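You operate a simulated robot arm through the tools that you are given. There is no shell and no other tool. Be economical: measure what you need, move in short steps, check, and stop when the job is done.

Carry out the task below with a simulated two-armed robot. There is one attempt and no reset: what you move stays moved.

## Task
Swap the black lock cylinder for the silver one and fit the lock case in its pocket.
Fine: hold the case while the new one goes in; black one on the parts stand; tighten the pocket screw. Set down upright: black lock cylinder.

Only the result counts: the job must be done as asked and must still hold three seconds after the hand-in. Knocking over, shifting, dropping, spilling or breaking anything else fails it.

## Robot
Two 7-joint arms with two-finger parallel grippers on one trunk, on a base that drives. Base frame: it is fixed to the floor where the robot stands at the start and does not move with it; the origin is under the middle of the robot, x ahead of it, y to its left, z up; the surface under the hand at the start is at about z = 850. Readings come in mm, degrees, newtons and seconds.
The left shoulder is at the start at [50, 187, 1110], the right one opposite. With the tool pointing down near the work surface each hand reaches from about 100 to 660 mm from the robot's upright axis, wherever it stands, measured 20 degrees to its own side. Places, roughly: bore of the lock case [500, 200, 900]; lock pocket [-2000, -1000, 1200]; lock pocket screw [-1900, -1000, 1300]; top of the hatch parts stand [600, -100, 800]. Payload 3.43 kg a hand.
The TCP of each hand is the grasp point between the finger pads, 30 mm short of the fingertips. In the tool frame z runs along the fingers and y along their closing line. The gripper opens to 94 mm. The fingers are 28 mm wide and 10 mm thick; the gripper's body (50 by 96 mm) begins 55 mm behind the TCP.
Orientation is that of the tool frame in the base frame, as [roll, pitch, yaw] about the fixed x, y, z axes, in that order (R = Rz(yaw) Ry(pitch) Rx(roll)). With the fingers straight down and closing along the base's y, the tool's x points along the base's -x, its y along +y and its z along -z.

## Interface
- The arms move only by the tool play_rows. It takes "left_rows", "right_rows" or both (then of equal length, played together; a hand with none holds still); each is a list that holds one entry, the list of rows, each a list of 7 numbers: the turn, a rotation vector about the tool's x, y, z in degrees, then the shift along the tool's x, y, z in mm, then the opening, from 0 (shut) to 1 (fully open). In form: [[[wx, wy, wz, dx, dy, dz, claw], ...]]. A call has 1 to 10 rows; each row shifts and turns the commanded pose from where the row before left it, along the tool's axes as they then stand. Rows are played at 5 a second. More than 50 mm and 8.6 degrees between two rows, or a gripper value outside its range, and nothing of the call is played. Where a pose cannot be reached the arm comes as near as it can. A force on the tool above 90 N (or 10 N above the force at the start of the call, whichever is more), or a blocked arm, ends the call early, and 0.2 s more pass. The fingers move at their own pace (about 153 mm/s each) and stop on an object; they squeeze with about 27 N. The grip force told is the motor's: it shows also when the fingers shut on nothing. Time passes only in rows, and 0.2 s behind the last, so rows that do not move let the fingers close. It gives the time, the measured TCP pose, the force on the tool (base axes), the opening and the grip force at its end, in the units of the frame above (readings bear some noise), with the torque about the TCP (base axes, N m) and any sound that the robot's microphone picked up, and new pictures: "views" is both (left out), scene, wrist or none (wrist: the cameras of the hands that moved).
- Cameras (640 x 400 px; columns grow to the right, rows downward): "scene" is now at [149.4, 15.1, 1280.3]; the picture's right is [0.17, -0.99, 0.00], its down [-0.49, -0.08, -0.87] and it looks along [0.85, 0.15, -0.50] (base axes); focal length 217 px, centre (320, 200). "left" rides on the left gripper at [76, -14, -102] in its tool frame; the picture's right is [0.18, 0.98, 0.00], its down [-0.75, 0.14, -0.64] and it looks along [-0.63, 0.12, 0.77] (tool axes); focal length 243 px, centre (320, 200). "right" rides on the right gripper at [76, 14, -103] in its tool frame; the picture's right is [-0.18, 0.98, 0.00], its down [-0.75, -0.14, -0.64] and it looks along [-0.63, -0.12, 0.77] (tool axes); focal length 243 px, centre (320, 200).
- lift_body(by): slides the trunk up (or, below 0, down) by that many mm; the arms and the scene camera ride with it, the base frame stays. It gives what a move gives, with no picture.
- roll_base(legs): drives the robot by 1 to 6 legs, each [ahead, left, turn to the left] in mm, mm and degrees, along the robot's own axes; the way and the turn of a leg run together, so that a leg with both is an arc; at most 1500 mm and 180 degrees a leg. The arms and the cameras ride along, it lands a little off, and it stops where it bumps. It gives what a move gives, and a new picture of the scene camera.
- head_to(pan, tilt): turns the head with the scene camera to pan (to the left, within 80 degrees either way) and tilt (down, from -29 to 69), counted from straight ahead of the robot. It gives what a move gives, and a new picture of the scene camera.
- probe_pixels(camera, pixels): for up to 12 pixels [column, row] of the newest picture of that camera ("zoom" is the newest enlarged one), the place [x, y, z] in the base frame of the surface seen there, good to about 3 mm. It takes no simulated time.
- inspect(camera, box): a new picture of the part [left, top, right, bottom] of that camera's present view, enlarged. It takes no simulated time.
- close_job(): hands the job in; it is judged then, once.

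Go step by step. Measure first, check grasps and placings, and put right what went wrong. The budget is 80 turns and 260 pictures, counting those below and the enlarged ones. Unless the task says otherwise, let go and move clear before handing in, and close with one line.

The tools are called after "Emit:" as name(argument=value, ...) on one line, values as JSON. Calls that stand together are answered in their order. play_rows: Moves the arms, as the interface text tells. Its arguments: {"type":"object","properties":{"left_rows":{"type":"array","items":{"type":"array","items":{"type":"array","items":{"type":"number"}}}},"right_rows":{"type":"array","items":{"type":"array","items":{"type":"array","items":{"type":"number"}}}},"views":{"type":"string","enum":["both","scene","wrist","none"]}},"required":[]} The other tools are called the same way: lift_body (by) slides the trunk up or down; roll_base (legs) drives the base; head_to (pan, tilt) turns the head that bears the scene camera; probe_pixels (camera, pixels) gives the place of the surface under pixels of a picture; inspect (camera, box) takes an enlarged picture of a part of a camera's view; close_job () hands the job in.

At the start:

```text
clock: 0.0
left_ee_pos: [414.3, 258.1, 1196.5]
left_tool_rot: [180.0, 0.0, -180.0]
left_wrist_force: [0.5, 0.0, -1.0]
left_torque: [-0.01, 0.02, -0.03]
left_width: 93.8
left_grasp_force: 0.0
right_ee_pos: [390.5, -101.8, 1162.5]
right_tool_rot: [-179.9, 0.0, 180.0]
right_wrist_force: [0.7, -0.1, 0.1]
right_torque: [0.02, 0.02, 0.02]
right_width: 94.0
right_grasp_force: 0.1
trunk travel left (down, up): [-325.0, 107.0]
robot x, y, heading: [-0.6, 1.6, -0.2]
head pan, tilt: [9.6, 29.9]
```

scene: 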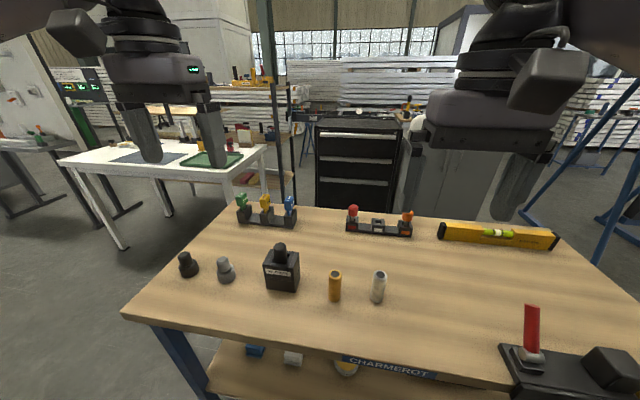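
right: 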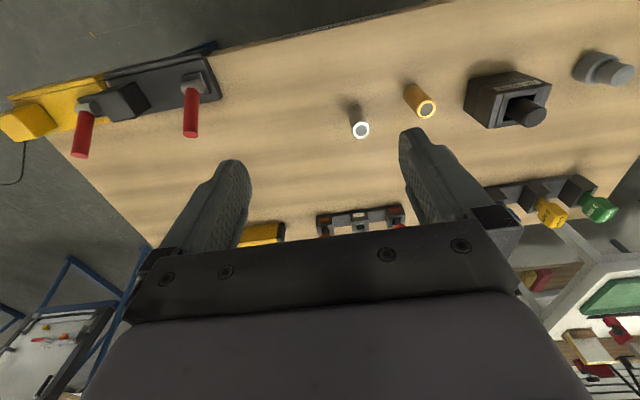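
left: 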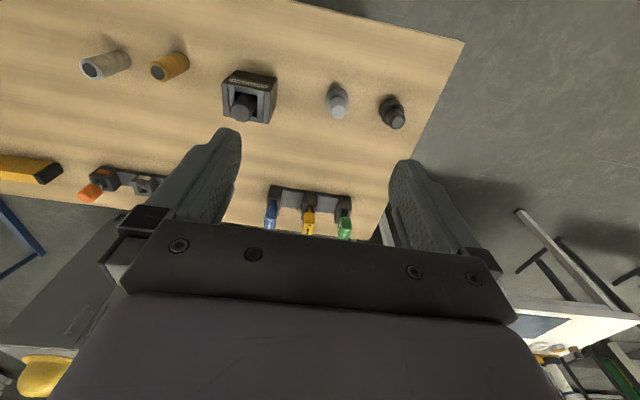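

The scene shows the lock case near (282,268) with a black cylinder on top, other cylinders beside it, and racks behind. I'll enlarge and measure.

Emit:
inspect(camera="scene", box=[160, 180, 420, 342])

Emit:
inspect(camera="scene", box=[400, 200, 640, 400])

Emit:
inspect(camera="left", box=[60, 20, 420, 245])

Emit:
probe_pixels(camera="scene", pixels=[[280, 246], [282, 258], [280, 275], [335, 274], [379, 276], [186, 258], [224, 265], [378, 226], [265, 218], [354, 209], [532, 352], [300, 330]])

```text
2.46 times, centred on (290, 261) of scene
```

zoom: 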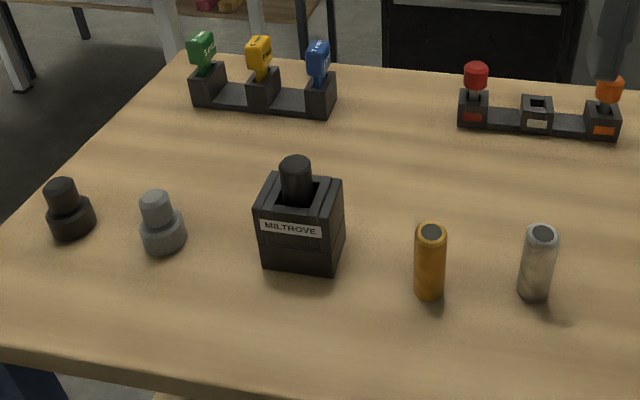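

```text
2.00 times, centred on (520, 300) of scene
```

zoom: 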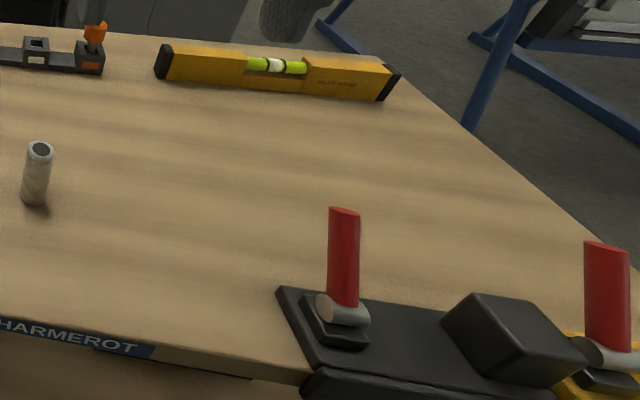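

```text
1.78 times, centred on (240, 132) of left
```

zoom: 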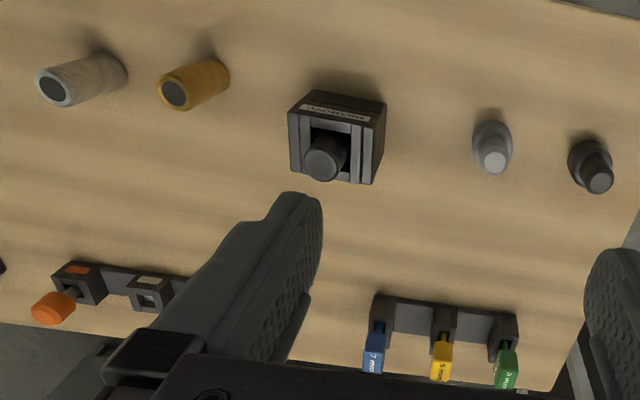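

```text
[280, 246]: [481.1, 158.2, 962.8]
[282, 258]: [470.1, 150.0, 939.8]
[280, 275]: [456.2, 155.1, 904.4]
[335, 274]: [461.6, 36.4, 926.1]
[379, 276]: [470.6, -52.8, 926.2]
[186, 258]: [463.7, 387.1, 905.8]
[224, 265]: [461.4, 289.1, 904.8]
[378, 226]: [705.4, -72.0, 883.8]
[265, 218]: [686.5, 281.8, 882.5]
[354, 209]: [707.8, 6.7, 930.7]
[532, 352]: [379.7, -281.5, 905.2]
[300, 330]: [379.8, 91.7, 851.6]
```

The objects are located; several candidate cylinders need closer inspection.

Emit:
inspect(camera="scene", box=[170, 235, 300, 316])

Emit:
inspect(camera="scene", box=[320, 195, 440, 310])

Emit:
inspect(camera="scene", box=[225, 185, 305, 235])

Emit:
head_to(pan=-20, tilt=60)

```text
4.92 times, centred on (235, 276) of scene
```

zoom: 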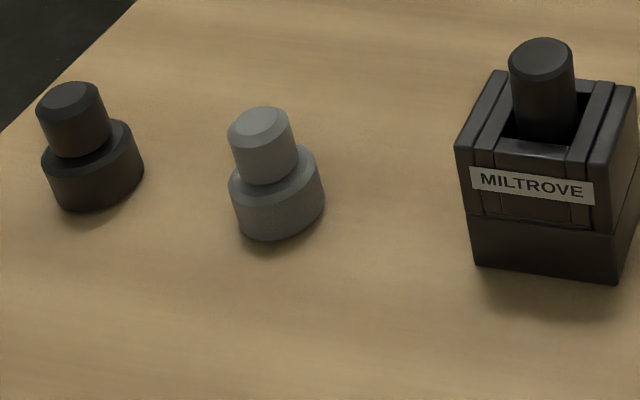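

```text
3.48 times, centred on (380, 252) of scene
```

zoom: 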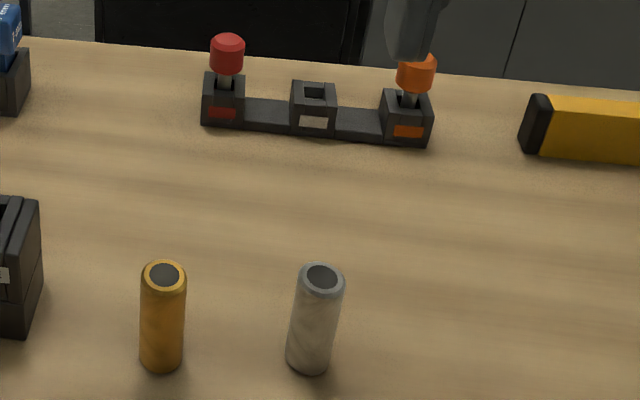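

```text
8.00 times, centred on (265, 210) of scene
```

zoom: 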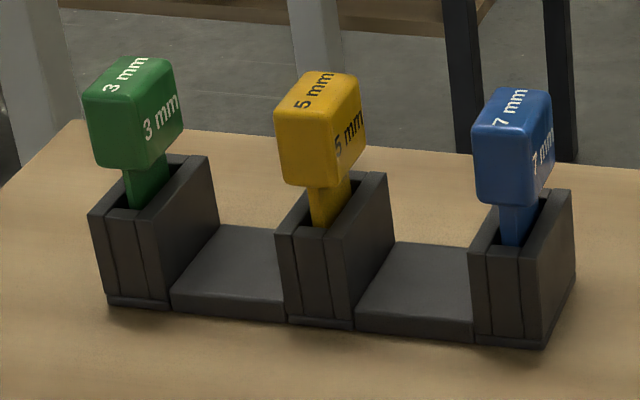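

```text
clock: 0.9
left_ee_pos: [415.3, 258.9, 1196.1]
left_tool_rot: [-179.9, 0.1, -179.9]
left_wrist_force: [0.2, 0.6, 0.5]
left_torque: [0.03, 0.0, -0.02]
left_width: 94.0
left_grasp_force: 0.0
right_ee_pos: [390.6, -102.2, 1163.5]
right_tool_rot: [-179.9, 0.0, 180.0]
right_wrist_force: [-0.6, 0.9, -0.1]
right_torque: [0.0, -0.02, -0.01]
right_width: 94.0
right_grasp_force: 0.1
trunk travel left (down, up): [-325.0, 107.0]
robot x, y, heading: [1.3, -2.1, 0.3]
head pan, tilt: [-20.0, 60.0]
```

scene: 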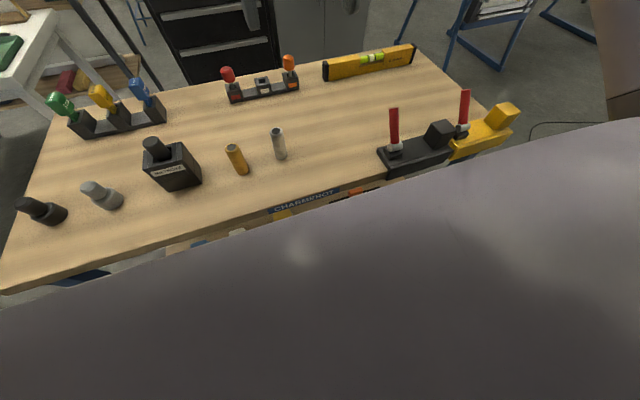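

The "parts stand" is probably this table itself (its centre ≈ [600,-100,850]). I'll bring both hands down for closer wrist views of the case and the tubes.

Emit:
play_rows(left_rows=[[[0, 0, 0, 5, -38, -42, 1], [0, 0, 0, 5, -38, 40, 1], [0, 0, 0, 5, -37, 44, 1], [0, 0, 0, 0, 0, 44, 1], [0, 0, 0, 0, 0, 42, 1], [0, 0, 0, 0, 0, 0, 1]]], right_rows=[[[0, 0, 0, 0, 15, 35, 1], [0, 0, 0, 0, 15, 35, 1], [0, 0, 0, 0, 15, 35, 1], [0, 0, 0, 0, 15, 35, 1], [0, 0, 0, 0, 0, 0, 1], [0, 0, 0, 0, 0, 0, 1]]])

```text
refused: row 1 steps farther than a row can; nothing moved
```

Emit:
play_rows(left_rows=[[[0, 0, 0, 5, -28, 30, 1], [0, 0, 0, 5, -28, 30, 1], [0, 0, 0, 5, -28, 30, 1], [0, 0, 0, 0, -29, 36, 1], [0, 0, 0, 0, 0, 0, 1], [0, 0, 0, 0, 0, 0, 1]]], right_rows=[[[0, 0, 0, 0, 15, 35, 1], [0, 0, 0, 0, 15, 35, 1], [0, 0, 0, 0, 15, 35, 1], [0, 0, 0, 0, 15, 35, 1], [0, 0, 0, 0, 0, 0, 1], [0, 0, 0, 0, 0, 0, 1]]])

```text
clock: 2.4
left_ee_pos: [398.9, 146.2, 1068.4]
left_tool_rot: [-180.0, 0.0, -179.9]
left_wrist_force: [-0.2, 0.1, 0.6]
left_torque: [0.0, 0.0, 0.01]
left_width: 93.7
left_grasp_force: 0.0
right_ee_pos: [391.3, -40.4, 1020.7]
right_tool_rot: [179.9, 0.0, -179.9]
right_wrist_force: [-0.2, -0.2, 0.4]
right_torque: [0.01, 0.0, 0.01]
right_width: 93.8
right_grasp_force: 0.0
trunk travel left (down, up): [-325.0, 107.0]
robot x, y, heading: [1.5, -0.6, -0.0]
head pan, tilt: [-20.0, 60.0]
```

scene: 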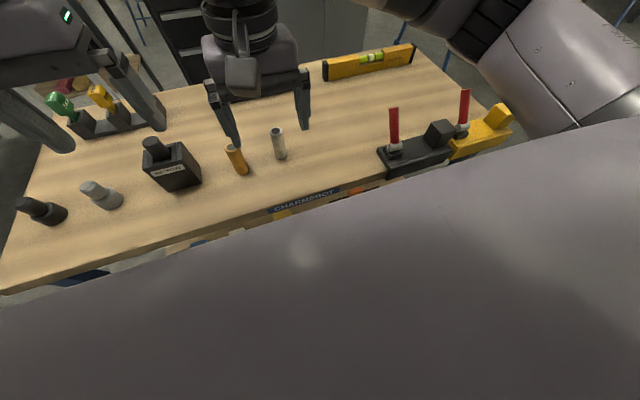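
right: 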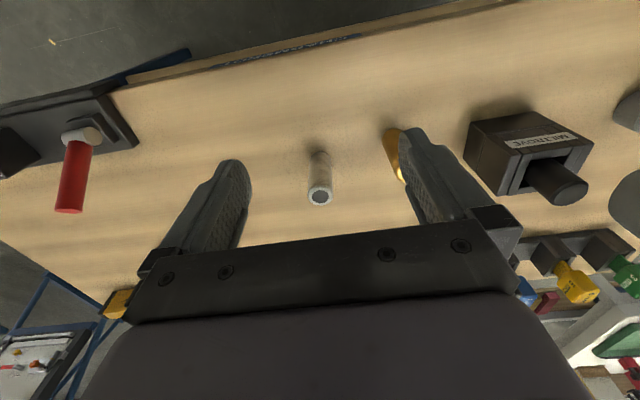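
left: 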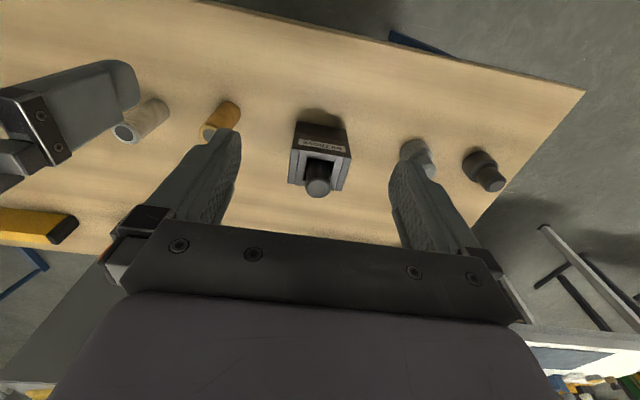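

Wrist views show the case at (320,165) left and silver tube at (318,180) right. Enlarging and probing them.

Emit:
inspect(camera="left", box=[270, 110, 370, 205])

Emit:
inspect(camera="left", box=[390, 125, 520, 205])

Emit:
inspect(camera="right", box=[270, 120, 410, 225])

Emit:
probe_pixels(camera="left", pixels=[[319, 187], [306, 187], [332, 187], [290, 180], [345, 185], [318, 170], [348, 155], [298, 125], [346, 132], [488, 183], [480, 160]])

Emit:
probe_pixels(camera="right", pixels=[[320, 197], [308, 197], [331, 197], [320, 206], [320, 188], [318, 165], [404, 170]])

```text
4.21 times, centred on (320, 158) of left
```

zoom: 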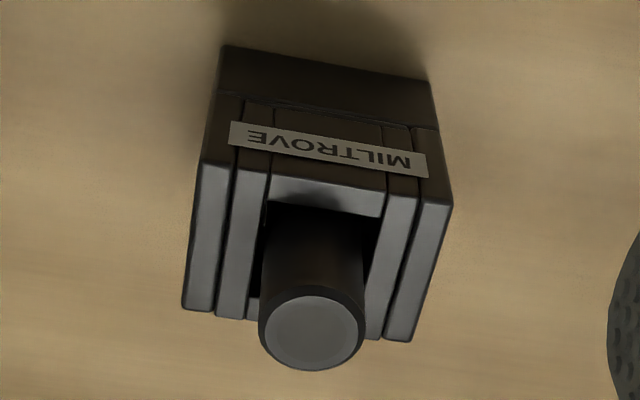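

```text
4.92 times, centred on (455, 165) of left
```

zoom: 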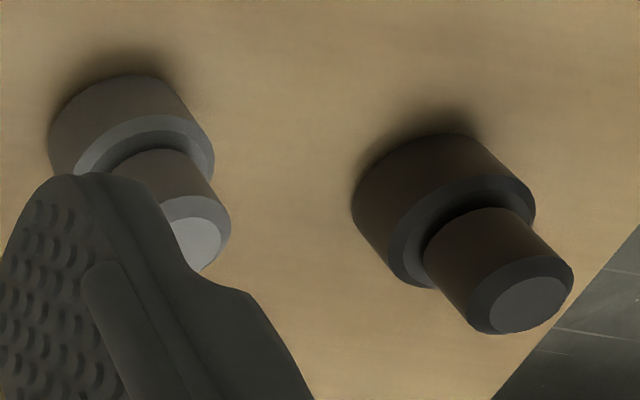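

```text
3.81 times, centred on (340, 172) of right
```

zoom: 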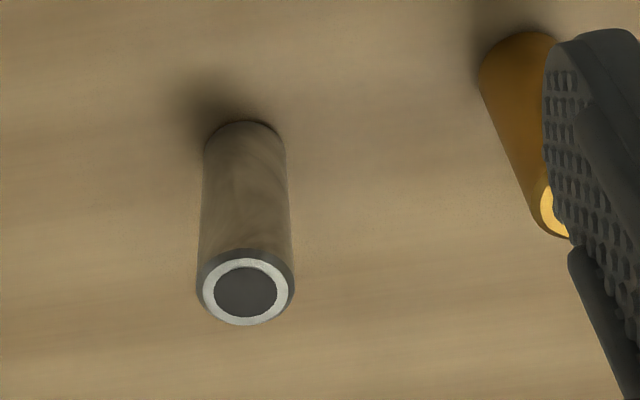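

```text
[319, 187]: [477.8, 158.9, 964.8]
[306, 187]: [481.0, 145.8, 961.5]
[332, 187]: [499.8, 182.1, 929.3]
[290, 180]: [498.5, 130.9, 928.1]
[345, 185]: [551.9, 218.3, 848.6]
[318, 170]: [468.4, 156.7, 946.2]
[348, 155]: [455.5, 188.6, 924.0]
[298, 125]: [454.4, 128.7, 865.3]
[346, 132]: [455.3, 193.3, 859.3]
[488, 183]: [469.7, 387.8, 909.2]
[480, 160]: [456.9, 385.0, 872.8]
```

```text
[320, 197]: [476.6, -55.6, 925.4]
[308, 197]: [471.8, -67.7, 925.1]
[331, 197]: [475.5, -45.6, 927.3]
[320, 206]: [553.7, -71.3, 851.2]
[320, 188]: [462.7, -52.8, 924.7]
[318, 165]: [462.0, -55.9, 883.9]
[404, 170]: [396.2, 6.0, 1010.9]
```

Black cylinder in the case is ~27 mm across, top z≈965; the silver tube is ~26 mm and 76 tall, so it matches as its replacement; the stepped ones (~40 mm base) won't fit. I'll pin down the case geometry with the head.

Emit:
head_to(pan=20, tilt=45)

Emit:
inspect(camera="scene", box=[240, 150, 400, 250])

```text
clock: 3.4
left_ee_pos: [400.0, 146.4, 1067.2]
left_tool_rot: [-180.0, 0.0, -179.8]
left_wrist_force: [-0.2, 0.5, -0.2]
left_torque: [0.03, 0.04, -0.02]
left_width: 94.2
left_grasp_force: 0.0
right_ee_pos: [390.3, -40.7, 1020.8]
right_tool_rot: [180.0, 0.0, -180.0]
right_wrist_force: [0.3, 0.4, 0.0]
right_torque: [0.02, -0.03, 0.02]
right_width: 94.2
right_grasp_force: 0.1
trunk travel left (down, up): [-325.0, 107.0]
robot x, y, heading: [-0.8, 0.6, -0.1]
head pan, tilt: [20.0, 45.0]
```

scene: 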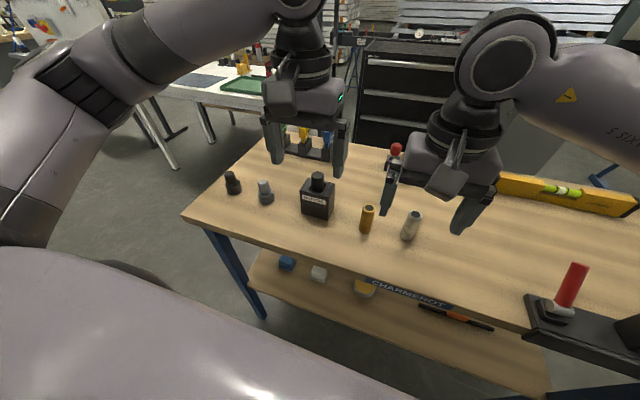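

```text
4.00 times, centred on (320, 200) of scene
```

zoom: 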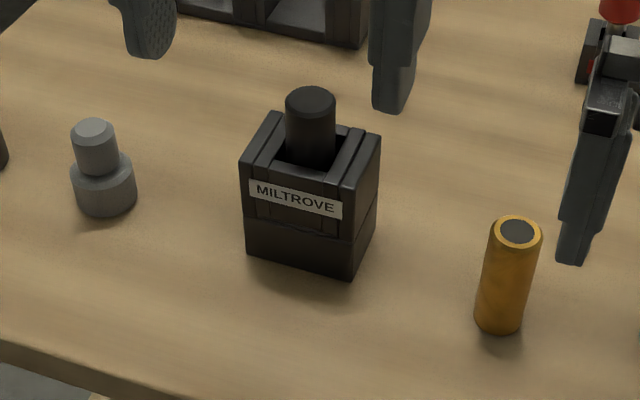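

Emit:
probe_pixels(camera="zoom", pixels=[[247, 165], [272, 116], [347, 188], [372, 139], [250, 255], [350, 277], [376, 232], [340, 178], [310, 100], [290, 203], [334, 207], [365, 190]])

```text
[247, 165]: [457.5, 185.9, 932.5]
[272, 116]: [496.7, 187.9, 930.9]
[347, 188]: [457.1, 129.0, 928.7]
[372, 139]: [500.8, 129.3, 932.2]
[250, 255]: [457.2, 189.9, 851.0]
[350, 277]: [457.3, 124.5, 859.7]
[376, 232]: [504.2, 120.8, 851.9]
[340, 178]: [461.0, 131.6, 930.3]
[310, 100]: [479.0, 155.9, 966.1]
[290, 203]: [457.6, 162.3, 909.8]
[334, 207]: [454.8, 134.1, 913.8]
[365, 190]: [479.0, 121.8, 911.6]
```

The case spans x 455–503, y 124–190, top 931, with the bore at (479,157). I'll tilt the left hand 45° and bring it to a pre-grasp in front of the case.

Emit:
play_rows(left_rows=[[[0, -7.5, 0, 0, 0, 0, 1], [0, -7.5, 0, 0, 0, 0, 1], [0, -7.5, 0, 0, 0, 0, 1], [0, -7.5, 0, 0, 0, 0, 1], [0, -7.5, 0, 0, 0, 0, 1], [0, -7.5, 0, 0, 0, 0, 1], [0, 0, 0, 23.3, 3.7, 25.2, 1], [0, 0, 0, 23.3, 3.7, 25.2, 1], [0, 0, 0, 23.3, 3.7, 25.2, 1], [0, 0, 0, 0, 0, 0, 1]]])

```text
clock: 5.6
left_ee_pos: [402.0, 156.6, 967.8]
left_tool_rot: [-180.0, 45.1, -179.9]
left_wrist_force: [-0.2, 0.5, -0.3]
left_torque: [-0.03, 0.0, -0.01]
left_width: 93.9
left_grasp_force: 0.0
right_ee_pos: [392.5, -40.9, 1021.5]
right_tool_rot: [180.0, 0.0, 180.0]
right_wrist_force: [-0.2, -0.2, 0.2]
right_torque: [0.01, 0.02, 0.01]
right_width: 94.1
right_grasp_force: 0.0
trunk travel left (down, up): [-325.0, 107.0]
robot x, y, heading: [-1.3, -2.7, 0.3]
head pan, tilt: [20.0, 45.0]
```

scene: 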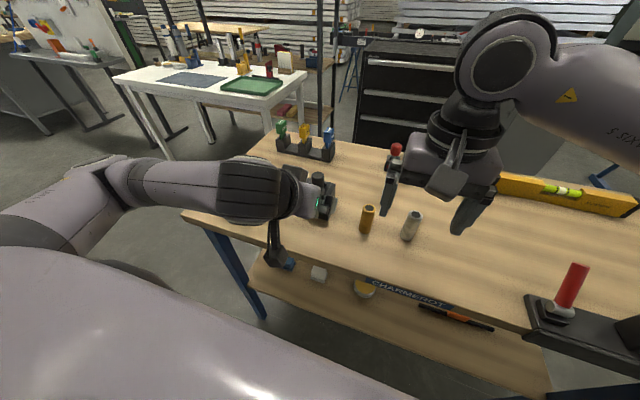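
left: 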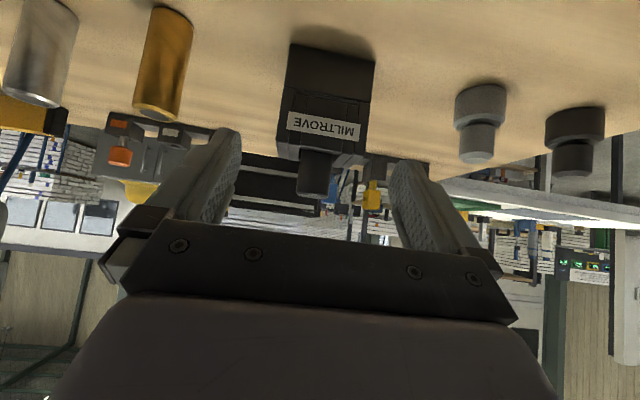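

The pre-grasp is aligned: case between fingers at (320,110). Advancing 100 mm along the tool and closing.

Emit:
play_rows(left_rows=[[[0, 0, 0, 0, 0, 25, 1], [0, 0, 0, 0, 0, 25, 1], [0, 0, 0, 0, 0, 25, 1], [0, 0, 0, 3, 0, 25, 1], [0, 0, 0, 0, 0, 0, 0], [0, 0, 0, 0, 0, 0, 0], [0, 0, 0, 0, 0, 0, 0]]])

```text
clock: 7.2
left_ee_pos: [473.0, 156.9, 891.3]
left_tool_rot: [-180.0, 44.9, -179.9]
left_wrist_force: [0.3, 2.2, -0.9]
left_torque: [0.2, 0.08, -0.07]
left_width: 74.2
left_grasp_force: 27.1
right_ee_pos: [391.4, -39.3, 1020.3]
right_tool_rot: [180.0, 0.0, 180.0]
right_wrist_force: [-0.7, -0.1, -0.8]
right_torque: [-0.02, 0.01, -0.02]
right_width: 94.0
right_grasp_force: 0.1
trunk travel left (down, up): [-325.0, 107.0]
robot x, y, heading: [-1.0, 0.1, 0.0]
head pan, tilt: [20.0, 45.0]
```

scene: 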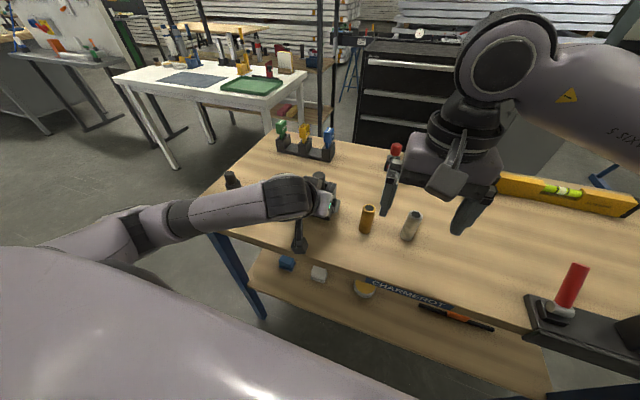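
left: 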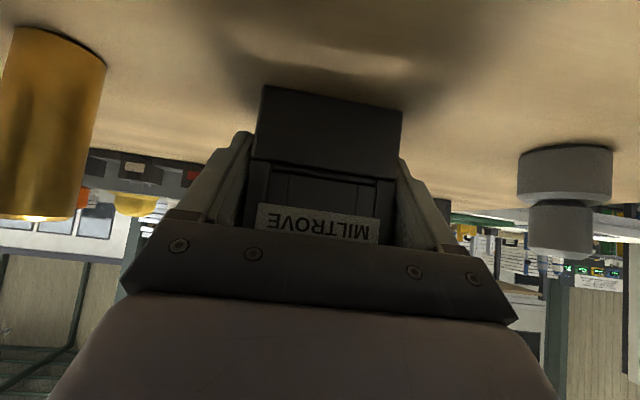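

The left hand holds the case (width 74.2, 27 N). Now bringing the right hand above the black cylinder.

Emit:
play_rows(right_rows=[[[0, 0, 0, -18, 39, -6, 1], [0, 0, 0, -18, 39, -6, 1], [0, 0, 0, -18, 39, -6, 1], [0, 0, 0, -18, 39, -6, 1], [0, 0, 0, -16, 40, -6, 1], [0, 0, 0, 0, 0, 0, 0.55], [0, 0, 0, 0, 0, 0, 0.55]]])

Emit:
inspect(camera="right", box=[200, 80, 440, 230])

Emit:
probe_pixels(camera="zoom", pixels=[[320, 250], [320, 200]])

```text
clock: 9.0
left_ee_pos: [473.4, 155.3, 891.9]
left_tool_rot: [-180.0, 45.1, -179.8]
left_wrist_force: [0.3, -0.9, -0.4]
left_torque: [0.1, -0.08, -0.01]
left_width: 74.4
left_grasp_force: 26.8
right_ee_pos: [478.3, 102.1, 1045.4]
right_tool_rot: [179.2, 0.1, 177.0]
right_wrist_force: [-0.5, 0.7, 0.3]
right_torque: [0.01, 0.0, -0.01]
right_width: 51.7
right_grasp_force: 0.1
right hand out of reach, approached as far as the arm can: row 5
trunk travel left (down, up): [-325.0, 107.0]
robot x, y, heading: [-4.8, -2.2, 0.1]
head pan, tilt: [20.0, 45.0]
stopped in row 7 (right hand): the arm was blocked; the commanded pose is now the measured one
```

scene: 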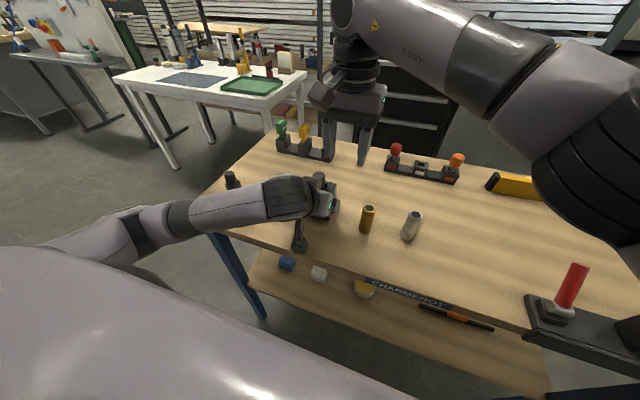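
right: 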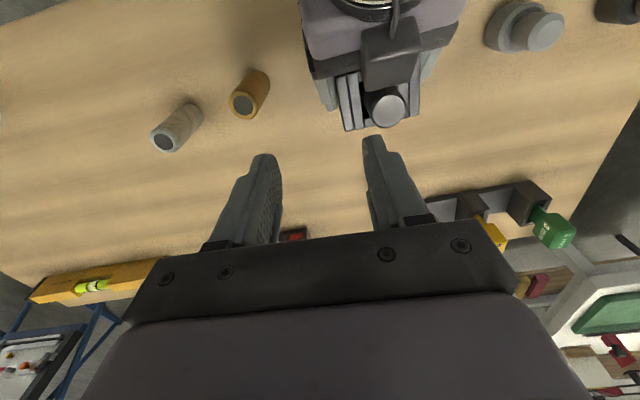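

```text
2.67 times, centred on (320, 155) of right
```

zoom: 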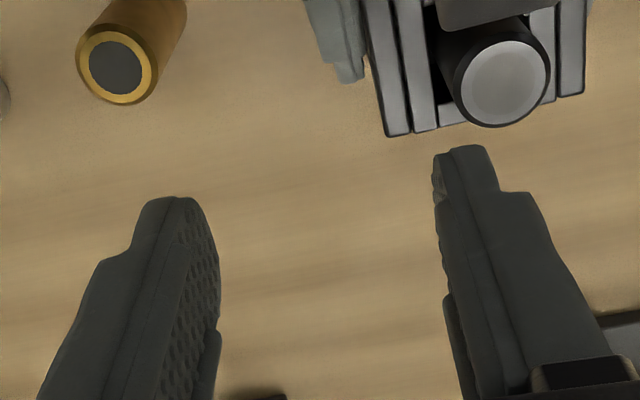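

```text
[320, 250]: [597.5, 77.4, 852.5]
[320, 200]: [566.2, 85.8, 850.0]
```

The right arm stops ~55 mm short in y at this height. I'll have the left hand lift the case slightly and set it 50 mm nearer and 30 mm to the right, within the right arm's reach.

Emit:
play_rows(left_rows=[[[0, 0, 0, -6, 0, -6, 0], [0, 0, 0, -6, 0, -6, 0], [0, 0, 0, 12, -10, -12, 0], [0, 0, 0, 12, -10, -12, 0], [0, 0, 0, 11, -10, -11, 0], [0, 0, 0, 0, 0, 0, 0], [0, 0, 0, 5, 0, 5, 0], [0, 0, 0, 4, 0, 4, 0], [0, 0, 0, 2, 0, 2, 0], [0, 0, 0, 0, 0, 0, 0]]])

```text
clock: 11.2
left_ee_pos: [422.7, 126.3, 893.6]
left_tool_rot: [-179.9, 45.0, -179.8]
left_wrist_force: [0.0, 0.7, -6.1]
left_torque: [0.02, 0.05, -0.02]
left_width: 74.4
left_grasp_force: 27.0
right_ee_pos: [477.9, 101.4, 1046.9]
right_tool_rot: [179.3, 0.0, 177.1]
right_wrist_force: [-0.1, 0.6, 0.4]
right_torque: [0.02, 0.01, 0.04]
right_width: 51.9
right_grasp_force: 0.0
trunk travel left (down, up): [-325.0, 107.0]
robot x, y, heading: [3.7, 0.8, -0.0]
head pan, tilt: [20.0, 45.0]
```

scene: 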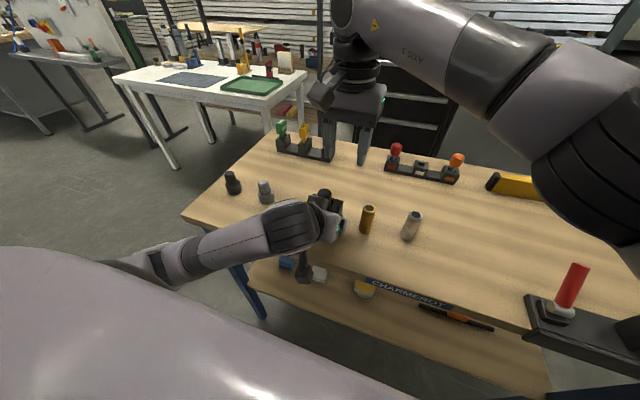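
left: 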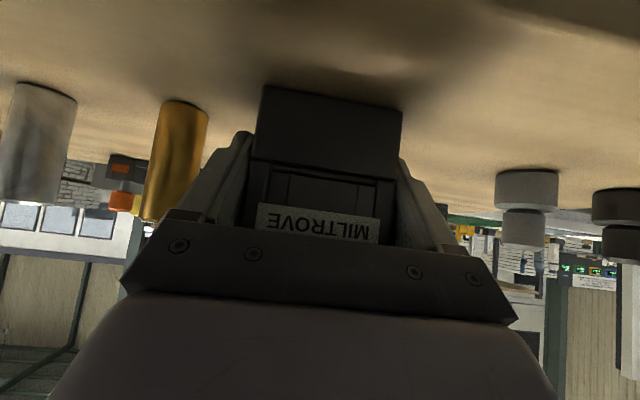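

The case hangs ~2 mm above the table (−6 N weight). Lower it to rest and move the right hand over the bore at about (428,127).

Emit:
play_rows(left_rows=[[[0, 0, 0, 1, 0, 1, 0], [0, 0, 0, 1, 0, 1, 0], [0, 0, 0, 0, 0, 0, 0], [0, 0, 0, 0, 0, 0, 0], [0, 0, 0, 0, 0, 0, 0]]], right_rows=[[[0, 0, -3, 0, 0, 0, 0.6], [0, 0, 0, 25, 13, 0, 0.6], [0, 0, 0, 25, 13, 0, 0.6], [0, 0, 0, 0, 0, 0, 0.6], [0, 0, 0, 0, 0, 0, 0.6]]])

Emit:
inspect(camera="right", box=[200, 80, 440, 230])

```text
clock: 12.4
left_ee_pos: [423.5, 126.5, 891.8]
left_tool_rot: [-179.9, 45.2, -179.8]
left_wrist_force: [3.6, 2.0, 7.7]
left_torque: [0.41, 0.12, -0.12]
left_width: 74.3
left_grasp_force: 26.6
right_ee_pos: [425.5, 130.7, 1046.5]
right_tool_rot: [179.4, 0.1, -179.6]
right_wrist_force: [-0.8, -0.5, -0.5]
right_torque: [0.05, 0.01, 0.01]
right_width: 56.4
right_grasp_force: 0.0
trunk travel left (down, up): [-325.0, 107.0]
robot x, y, heading: [-0.9, 2.4, 0.2]
head pan, tilt: [20.0, 45.0]
```

scene: 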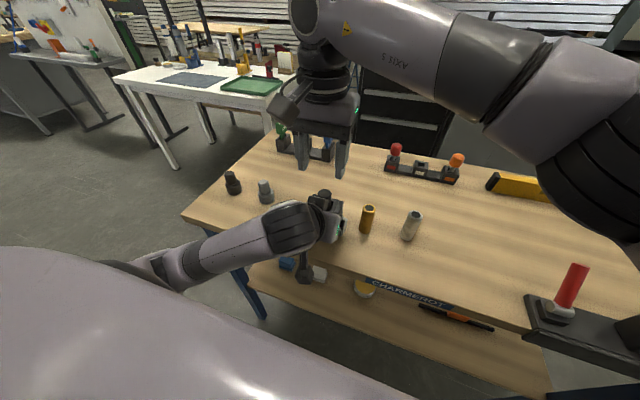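
right: 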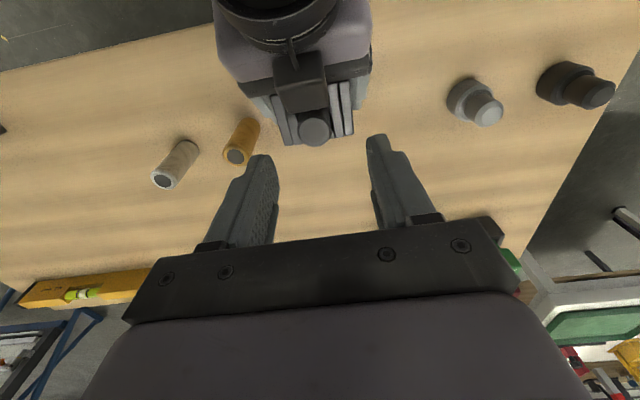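
left: 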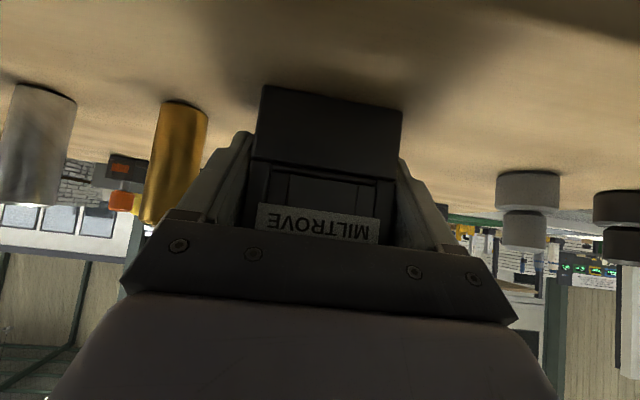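

```text
2.67 times, centred on (320, 155) of right
```

zoom: 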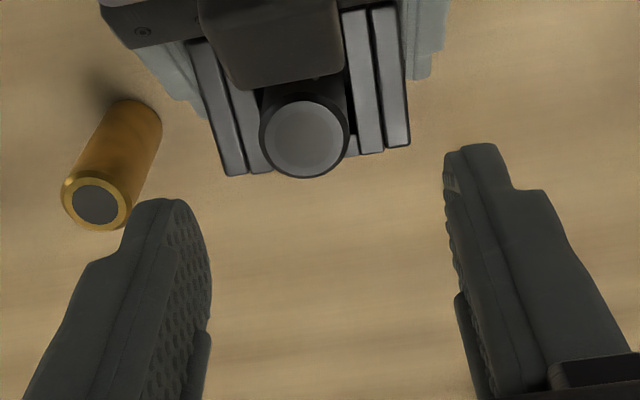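

Probe the black cylinder top (315,131) and the left gripper's edge near it.

Emit:
probe_pixels(camera="zoom", pixels=[[305, 138], [270, 138], [340, 138], [305, 165], [305, 110], [285, 85], [285, 60], [230, 150], [390, 130], [95, 205]])

```text
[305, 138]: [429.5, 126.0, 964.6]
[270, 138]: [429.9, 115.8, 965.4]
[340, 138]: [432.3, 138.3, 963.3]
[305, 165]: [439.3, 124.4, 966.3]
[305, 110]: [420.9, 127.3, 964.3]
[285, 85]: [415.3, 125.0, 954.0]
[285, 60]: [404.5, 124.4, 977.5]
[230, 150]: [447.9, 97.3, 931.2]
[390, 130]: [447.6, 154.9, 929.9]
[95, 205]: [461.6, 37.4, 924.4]
```

Cylinder centre is (430,126,965); the left gripper edge is near x≈415. I'll offset the right hand 6 mm forward, descend to z 972 and grip.

Emit:
play_rows(right_rows=[[[0, 0, 0, -10.5, -4.7, 0, 0.6], [0, 0, 0, 0, 0, 25, 0.6], [0, 0, 0, 0, 0, 25, 0.6], [0, 0, 0, 0, 0, 23, 0.6], [0, 0, 0, 0, 0, 0, 0.6], [0, 0, 0, 0, 0, 0, 0], [0, 0, 0, 0, 0, 0, 0], [0, 0, 0, 0, 0, 0, 0]]])

Emit:
inspect(camera="right", box=[200, 80, 440, 230])

```text
clock: 14.2
left_ee_pos: [422.6, 126.0, 891.4]
left_tool_rot: [179.9, 45.1, -179.8]
left_wrist_force: [8.4, 3.3, 16.0]
left_torque: [0.05, 0.1, 0.0]
left_width: 74.3
left_grasp_force: 26.8
right_ee_pos: [437.2, 124.9, 973.9]
right_tool_rot: [179.4, 0.0, -179.7]
right_wrist_force: [-0.6, -0.5, -0.3]
right_torque: [-0.07, 0.01, -0.04]
right_width: 27.0
right_grasp_force: 27.3
trunk travel left (down, up): [-325.0, 107.0]
robot x, y, heading: [2.7, 0.1, 0.3]
head pan, tilt: [20.0, 45.0]
```

scene: 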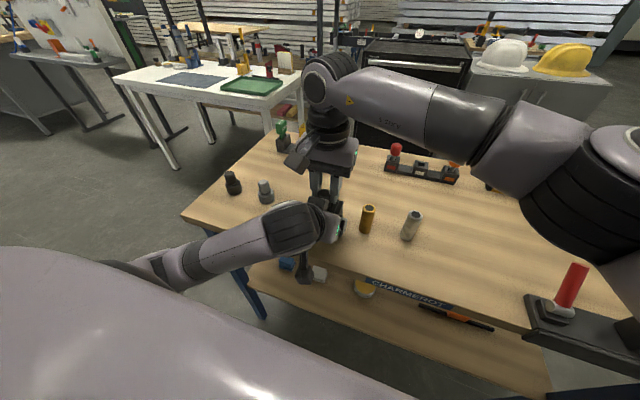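
right: 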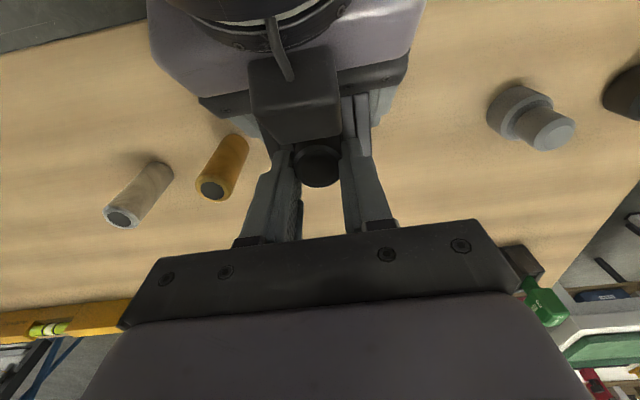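

```text
2.67 times, centred on (320, 155) of right
```

zoom: 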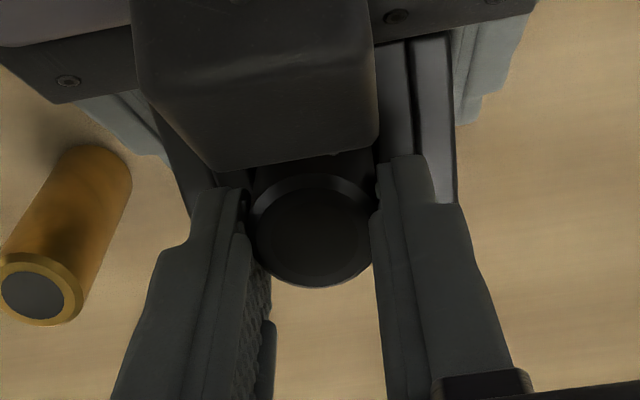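

Black cylinder gripped (27.0 mm). Pulling it up.

Emit:
play_rows(right_rows=[[[0, 0, 0, 0, 0, -8, 0], [0, 0, 0, 0, 0, -12, 0], [0, 0, 0, 0, 0, -15, 0], [0, 0, 0, 0, 0, -20, 0], [0, 0, 0, 0, 0, -20, 0], [0, 0, 0, 0, 0, 0, 0]]])

```text
clock: 15.6
left_ee_pos: [422.5, 125.9, 892.2]
left_tool_rot: [180.0, 45.1, -179.9]
left_wrist_force: [6.3, 1.4, 16.7]
left_torque: [0.03, 0.11, 0.01]
left_width: 74.5
left_grasp_force: 26.7
right_ee_pos: [435.7, 125.9, 1050.0]
right_tool_rot: [179.3, 0.1, -179.6]
right_wrist_force: [-0.4, -0.4, -2.3]
right_torque: [0.03, -0.04, -0.01]
right_width: 26.8
right_grasp_force: 26.6
trunk travel left (down, up): [-325.0, 107.0]
robot x, y, heading: [0.3, -0.7, -0.0]
head pan, tilt: [20.0, 45.0]
```

scene: 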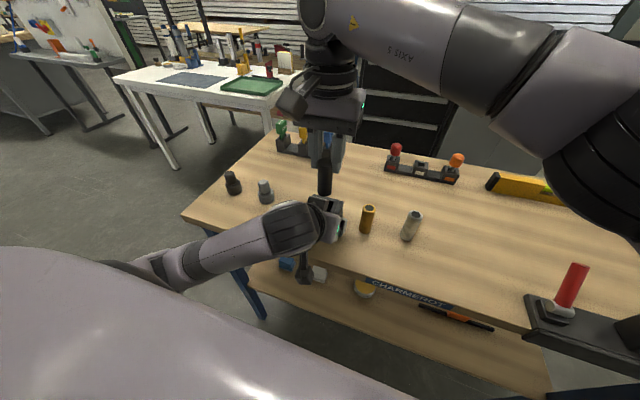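
right: 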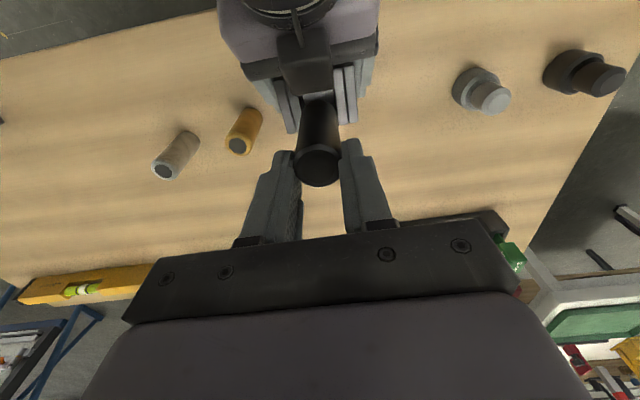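

Emit:
inspect(camera="scene", box=[270, 130, 390, 250])

Emit:
inspect(camera="right", box=[260, 60, 380, 190])

```text
3.33 times, centred on (330, 190) of scene
```

zoom: 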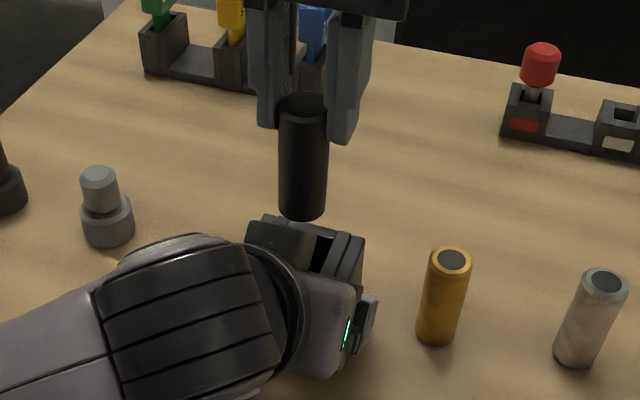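

```text
3.08 times, centred on (320, 125) of right
```

zoom: 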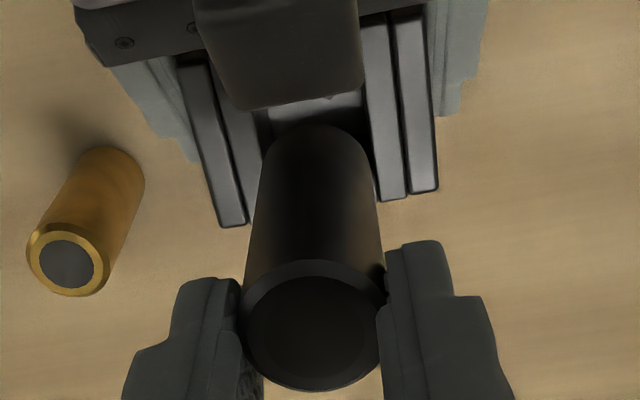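

It is free of the case. Probing its bottom for its length, then carrying it to an empty spot at (530,-140).

Emit:
probe_pixels(camera="scene", pixels=[[325, 192], [325, 190], [323, 187], [325, 170]])

Emit:
play_rows(right_rows=[[[0, 0, 0, -15.7, -44.3, 0, 0], [0, 0, 0, -15.7, -44.3, 0, 0], [0, 0, 0, -15.7, -44.3, 0, 0], [0, 0, 0, -15.7, -44.3, 0, 0], [0, 0, 0, -15.7, -44.3, 0, 0], [0, 0, 0, -15.7, -44.3, 0, 0], [0, 0, 0, 0, 0, 40, 0], [0, 0, 0, 0, 0, 40, 0], [0, 0, 0, 0, 0, 10, 0], [0, 0, 0, 0, 0, 0, 0]]])

Emit:
inspect(camera="scene", box=[360, 150, 520, 280])

```text
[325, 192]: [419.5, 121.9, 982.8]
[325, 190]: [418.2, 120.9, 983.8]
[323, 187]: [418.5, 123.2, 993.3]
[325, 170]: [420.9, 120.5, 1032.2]
```

```text
clock: 17.8
left_ee_pos: [422.5, 125.7, 892.1]
left_tool_rot: [179.9, 45.0, -179.9]
left_wrist_force: [-3.3, 2.1, 11.0]
left_torque: [-0.01, 0.39, -0.04]
left_width: 74.3
left_grasp_force: 26.6
right_ee_pos: [532.0, -138.8, 955.8]
right_tool_rot: [179.3, 0.2, -179.6]
right_wrist_force: [-0.9, 0.1, -2.2]
right_torque: [-0.06, 0.0, 0.03]
right_width: 27.0
right_grasp_force: 26.7
trunk travel left (down, up): [-325.0, 107.0]
robot x, y, heading: [-2.4, -0.3, 0.1]
head pan, tilt: [20.0, 45.0]
```

scene: 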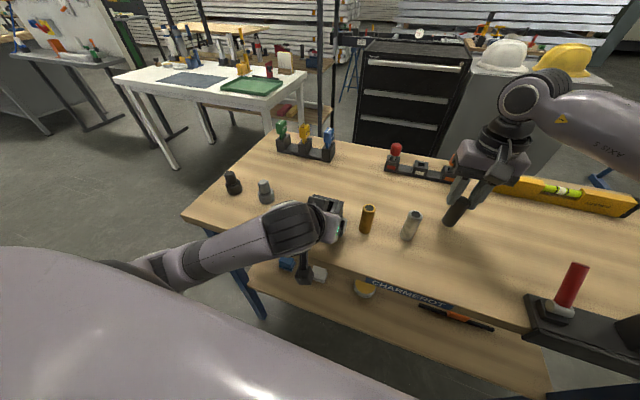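
right: 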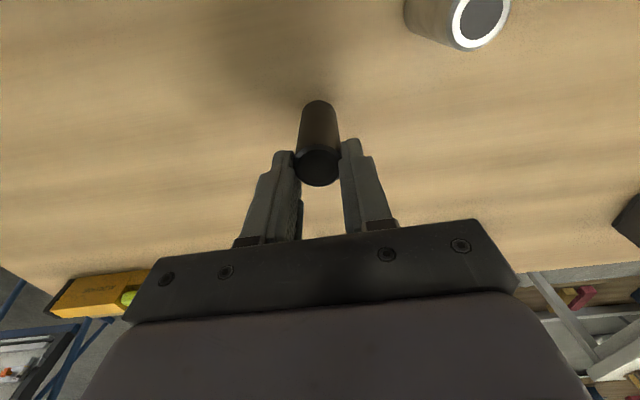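

```text
3.08 times, centred on (440, 215) of scene
```

zoom: 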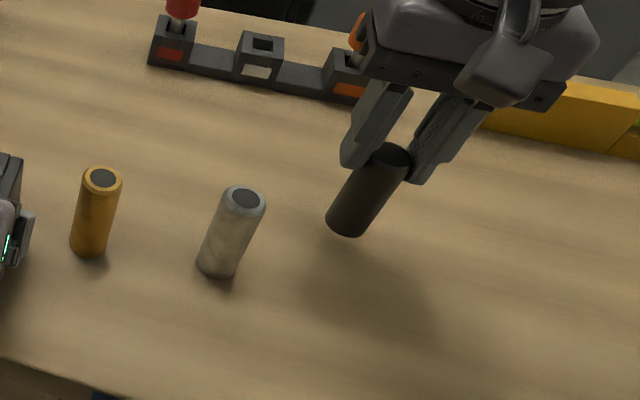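

Emit:
probe_pixels(camera="zoom", pixels=[[345, 234], [345, 230], [360, 235], [340, 222], [385, 150], [245, 197], [218, 272]])

```text
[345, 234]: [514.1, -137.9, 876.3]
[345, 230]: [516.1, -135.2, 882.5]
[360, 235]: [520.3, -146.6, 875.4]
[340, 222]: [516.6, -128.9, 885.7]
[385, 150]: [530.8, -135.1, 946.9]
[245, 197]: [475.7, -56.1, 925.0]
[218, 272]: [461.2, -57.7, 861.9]
```

Bottom at ~873, so ~21 mm remain. Lowering gently.

Emit:
play_rows(right_rows=[[[0, 0, 0, 0, 0, 10, 0], [0, 0, 0, 0, 0, 5, 0], [0, 0, 0, 0, 0, 2, 0], [0, 0, 0, 0, 0, 2, 0], [0, 0, 0, 0, 0, 0, 0]]], views="none")

```text
clock: 19.0
left_ee_pos: [422.5, 126.1, 891.6]
left_tool_rot: [180.0, 44.9, -179.8]
left_wrist_force: [-4.5, 1.3, 7.5]
left_torque: [-0.02, 0.44, -0.05]
left_width: 74.6
left_grasp_force: 27.2
right_ee_pos: [532.5, -139.0, 937.0]
right_tool_rot: [179.2, 0.1, -179.6]
right_wrist_force: [0.0, 0.2, -1.2]
right_torque: [0.0, -0.03, -0.02]
right_width: 27.1
right_grasp_force: 26.7
trunk travel left (down, up): [-325.0, 107.0]
robot x, y, heading: [-0.1, 2.6, 0.2]
head pan, tilt: [20.0, 45.0]
```

Emit:
play_rows(right_rows=[[[0, 0, 0, 0, 0, 1, 0], [0, 0, 0, 0, 0, 1, 0], [0, 0, 0, 0, 0, 0, 0]]], views="wrist")

Emit:
inspect(camera="scene", box=[400, 160, 510, 250])

```text
clock: 19.8
left_ee_pos: [422.4, 126.0, 891.0]
left_tool_rot: [180.0, 45.0, -179.8]
left_wrist_force: [1.2, -1.0, 1.7]
left_torque: [-0.1, 0.18, 0.01]
left_width: 74.2
left_grasp_force: 27.0
right_ee_pos: [532.2, -138.9, 935.0]
right_tool_rot: [179.2, 0.1, -179.6]
right_wrist_force: [-3.8, -0.3, 6.9]
right_torque: [-0.2, 0.35, -0.01]
right_width: 26.8
right_grasp_force: 26.8
trunk travel left (down, up): [-325.0, 107.0]
robot x, y, heading: [0.6, -0.7, 0.0]
head pan, tilt: [20.0, 45.0]
```

right: 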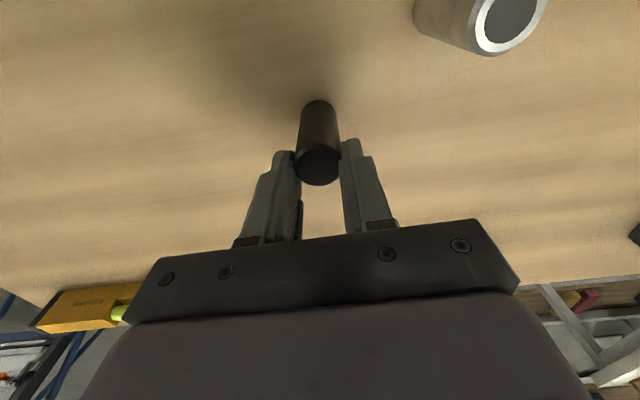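

```text
4.44 times, centred on (455, 205) of scene
```

zoom: 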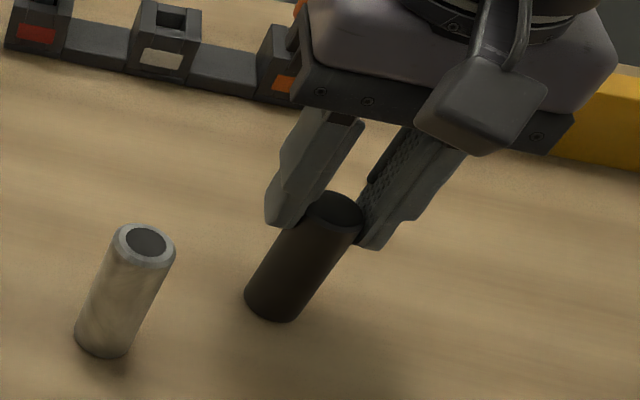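

Contact felt (6.9 N). Releasing and rising, then moving over the silver cylinder at (471,-54).

Emit:
play_rows(right_rows=[[[0, 0, 0, 0, 0, 0, 0.35], [0, 0, 0, 0, 0, 0, 0.6], [0, 0, 0, 0, 0, -20, 0.6], [0, 0, 0, 0, 0, -40, 0.6], [0, 0, 0, 0, 0, -40, 0.6], [0, 0, 0, 31, 42, 0, 0.6], [0, 0, 0, 30, 42, 0, 0.6], [0, 0, 0, 0, 0, 0, 0.6]]])

Emit:
inspect(camera="scene", box=[380, 160, 490, 250])

Emit:
inspect(camera="right", box=[240, 100, 400, 200])

```text
refused: row 6 steps farther than a row can; nothing moved
```

```text
4.44 times, centred on (435, 205) of scene
```

zoom: 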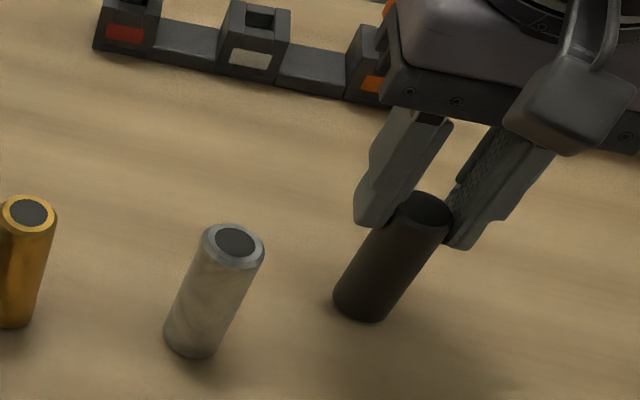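

```text
4.00 times, centred on (320, 150) of right
```

zoom: 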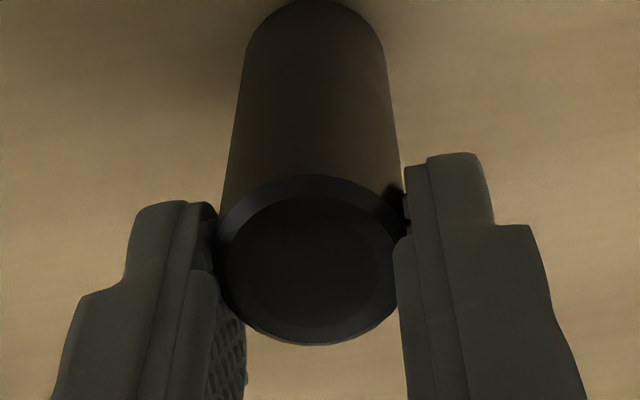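

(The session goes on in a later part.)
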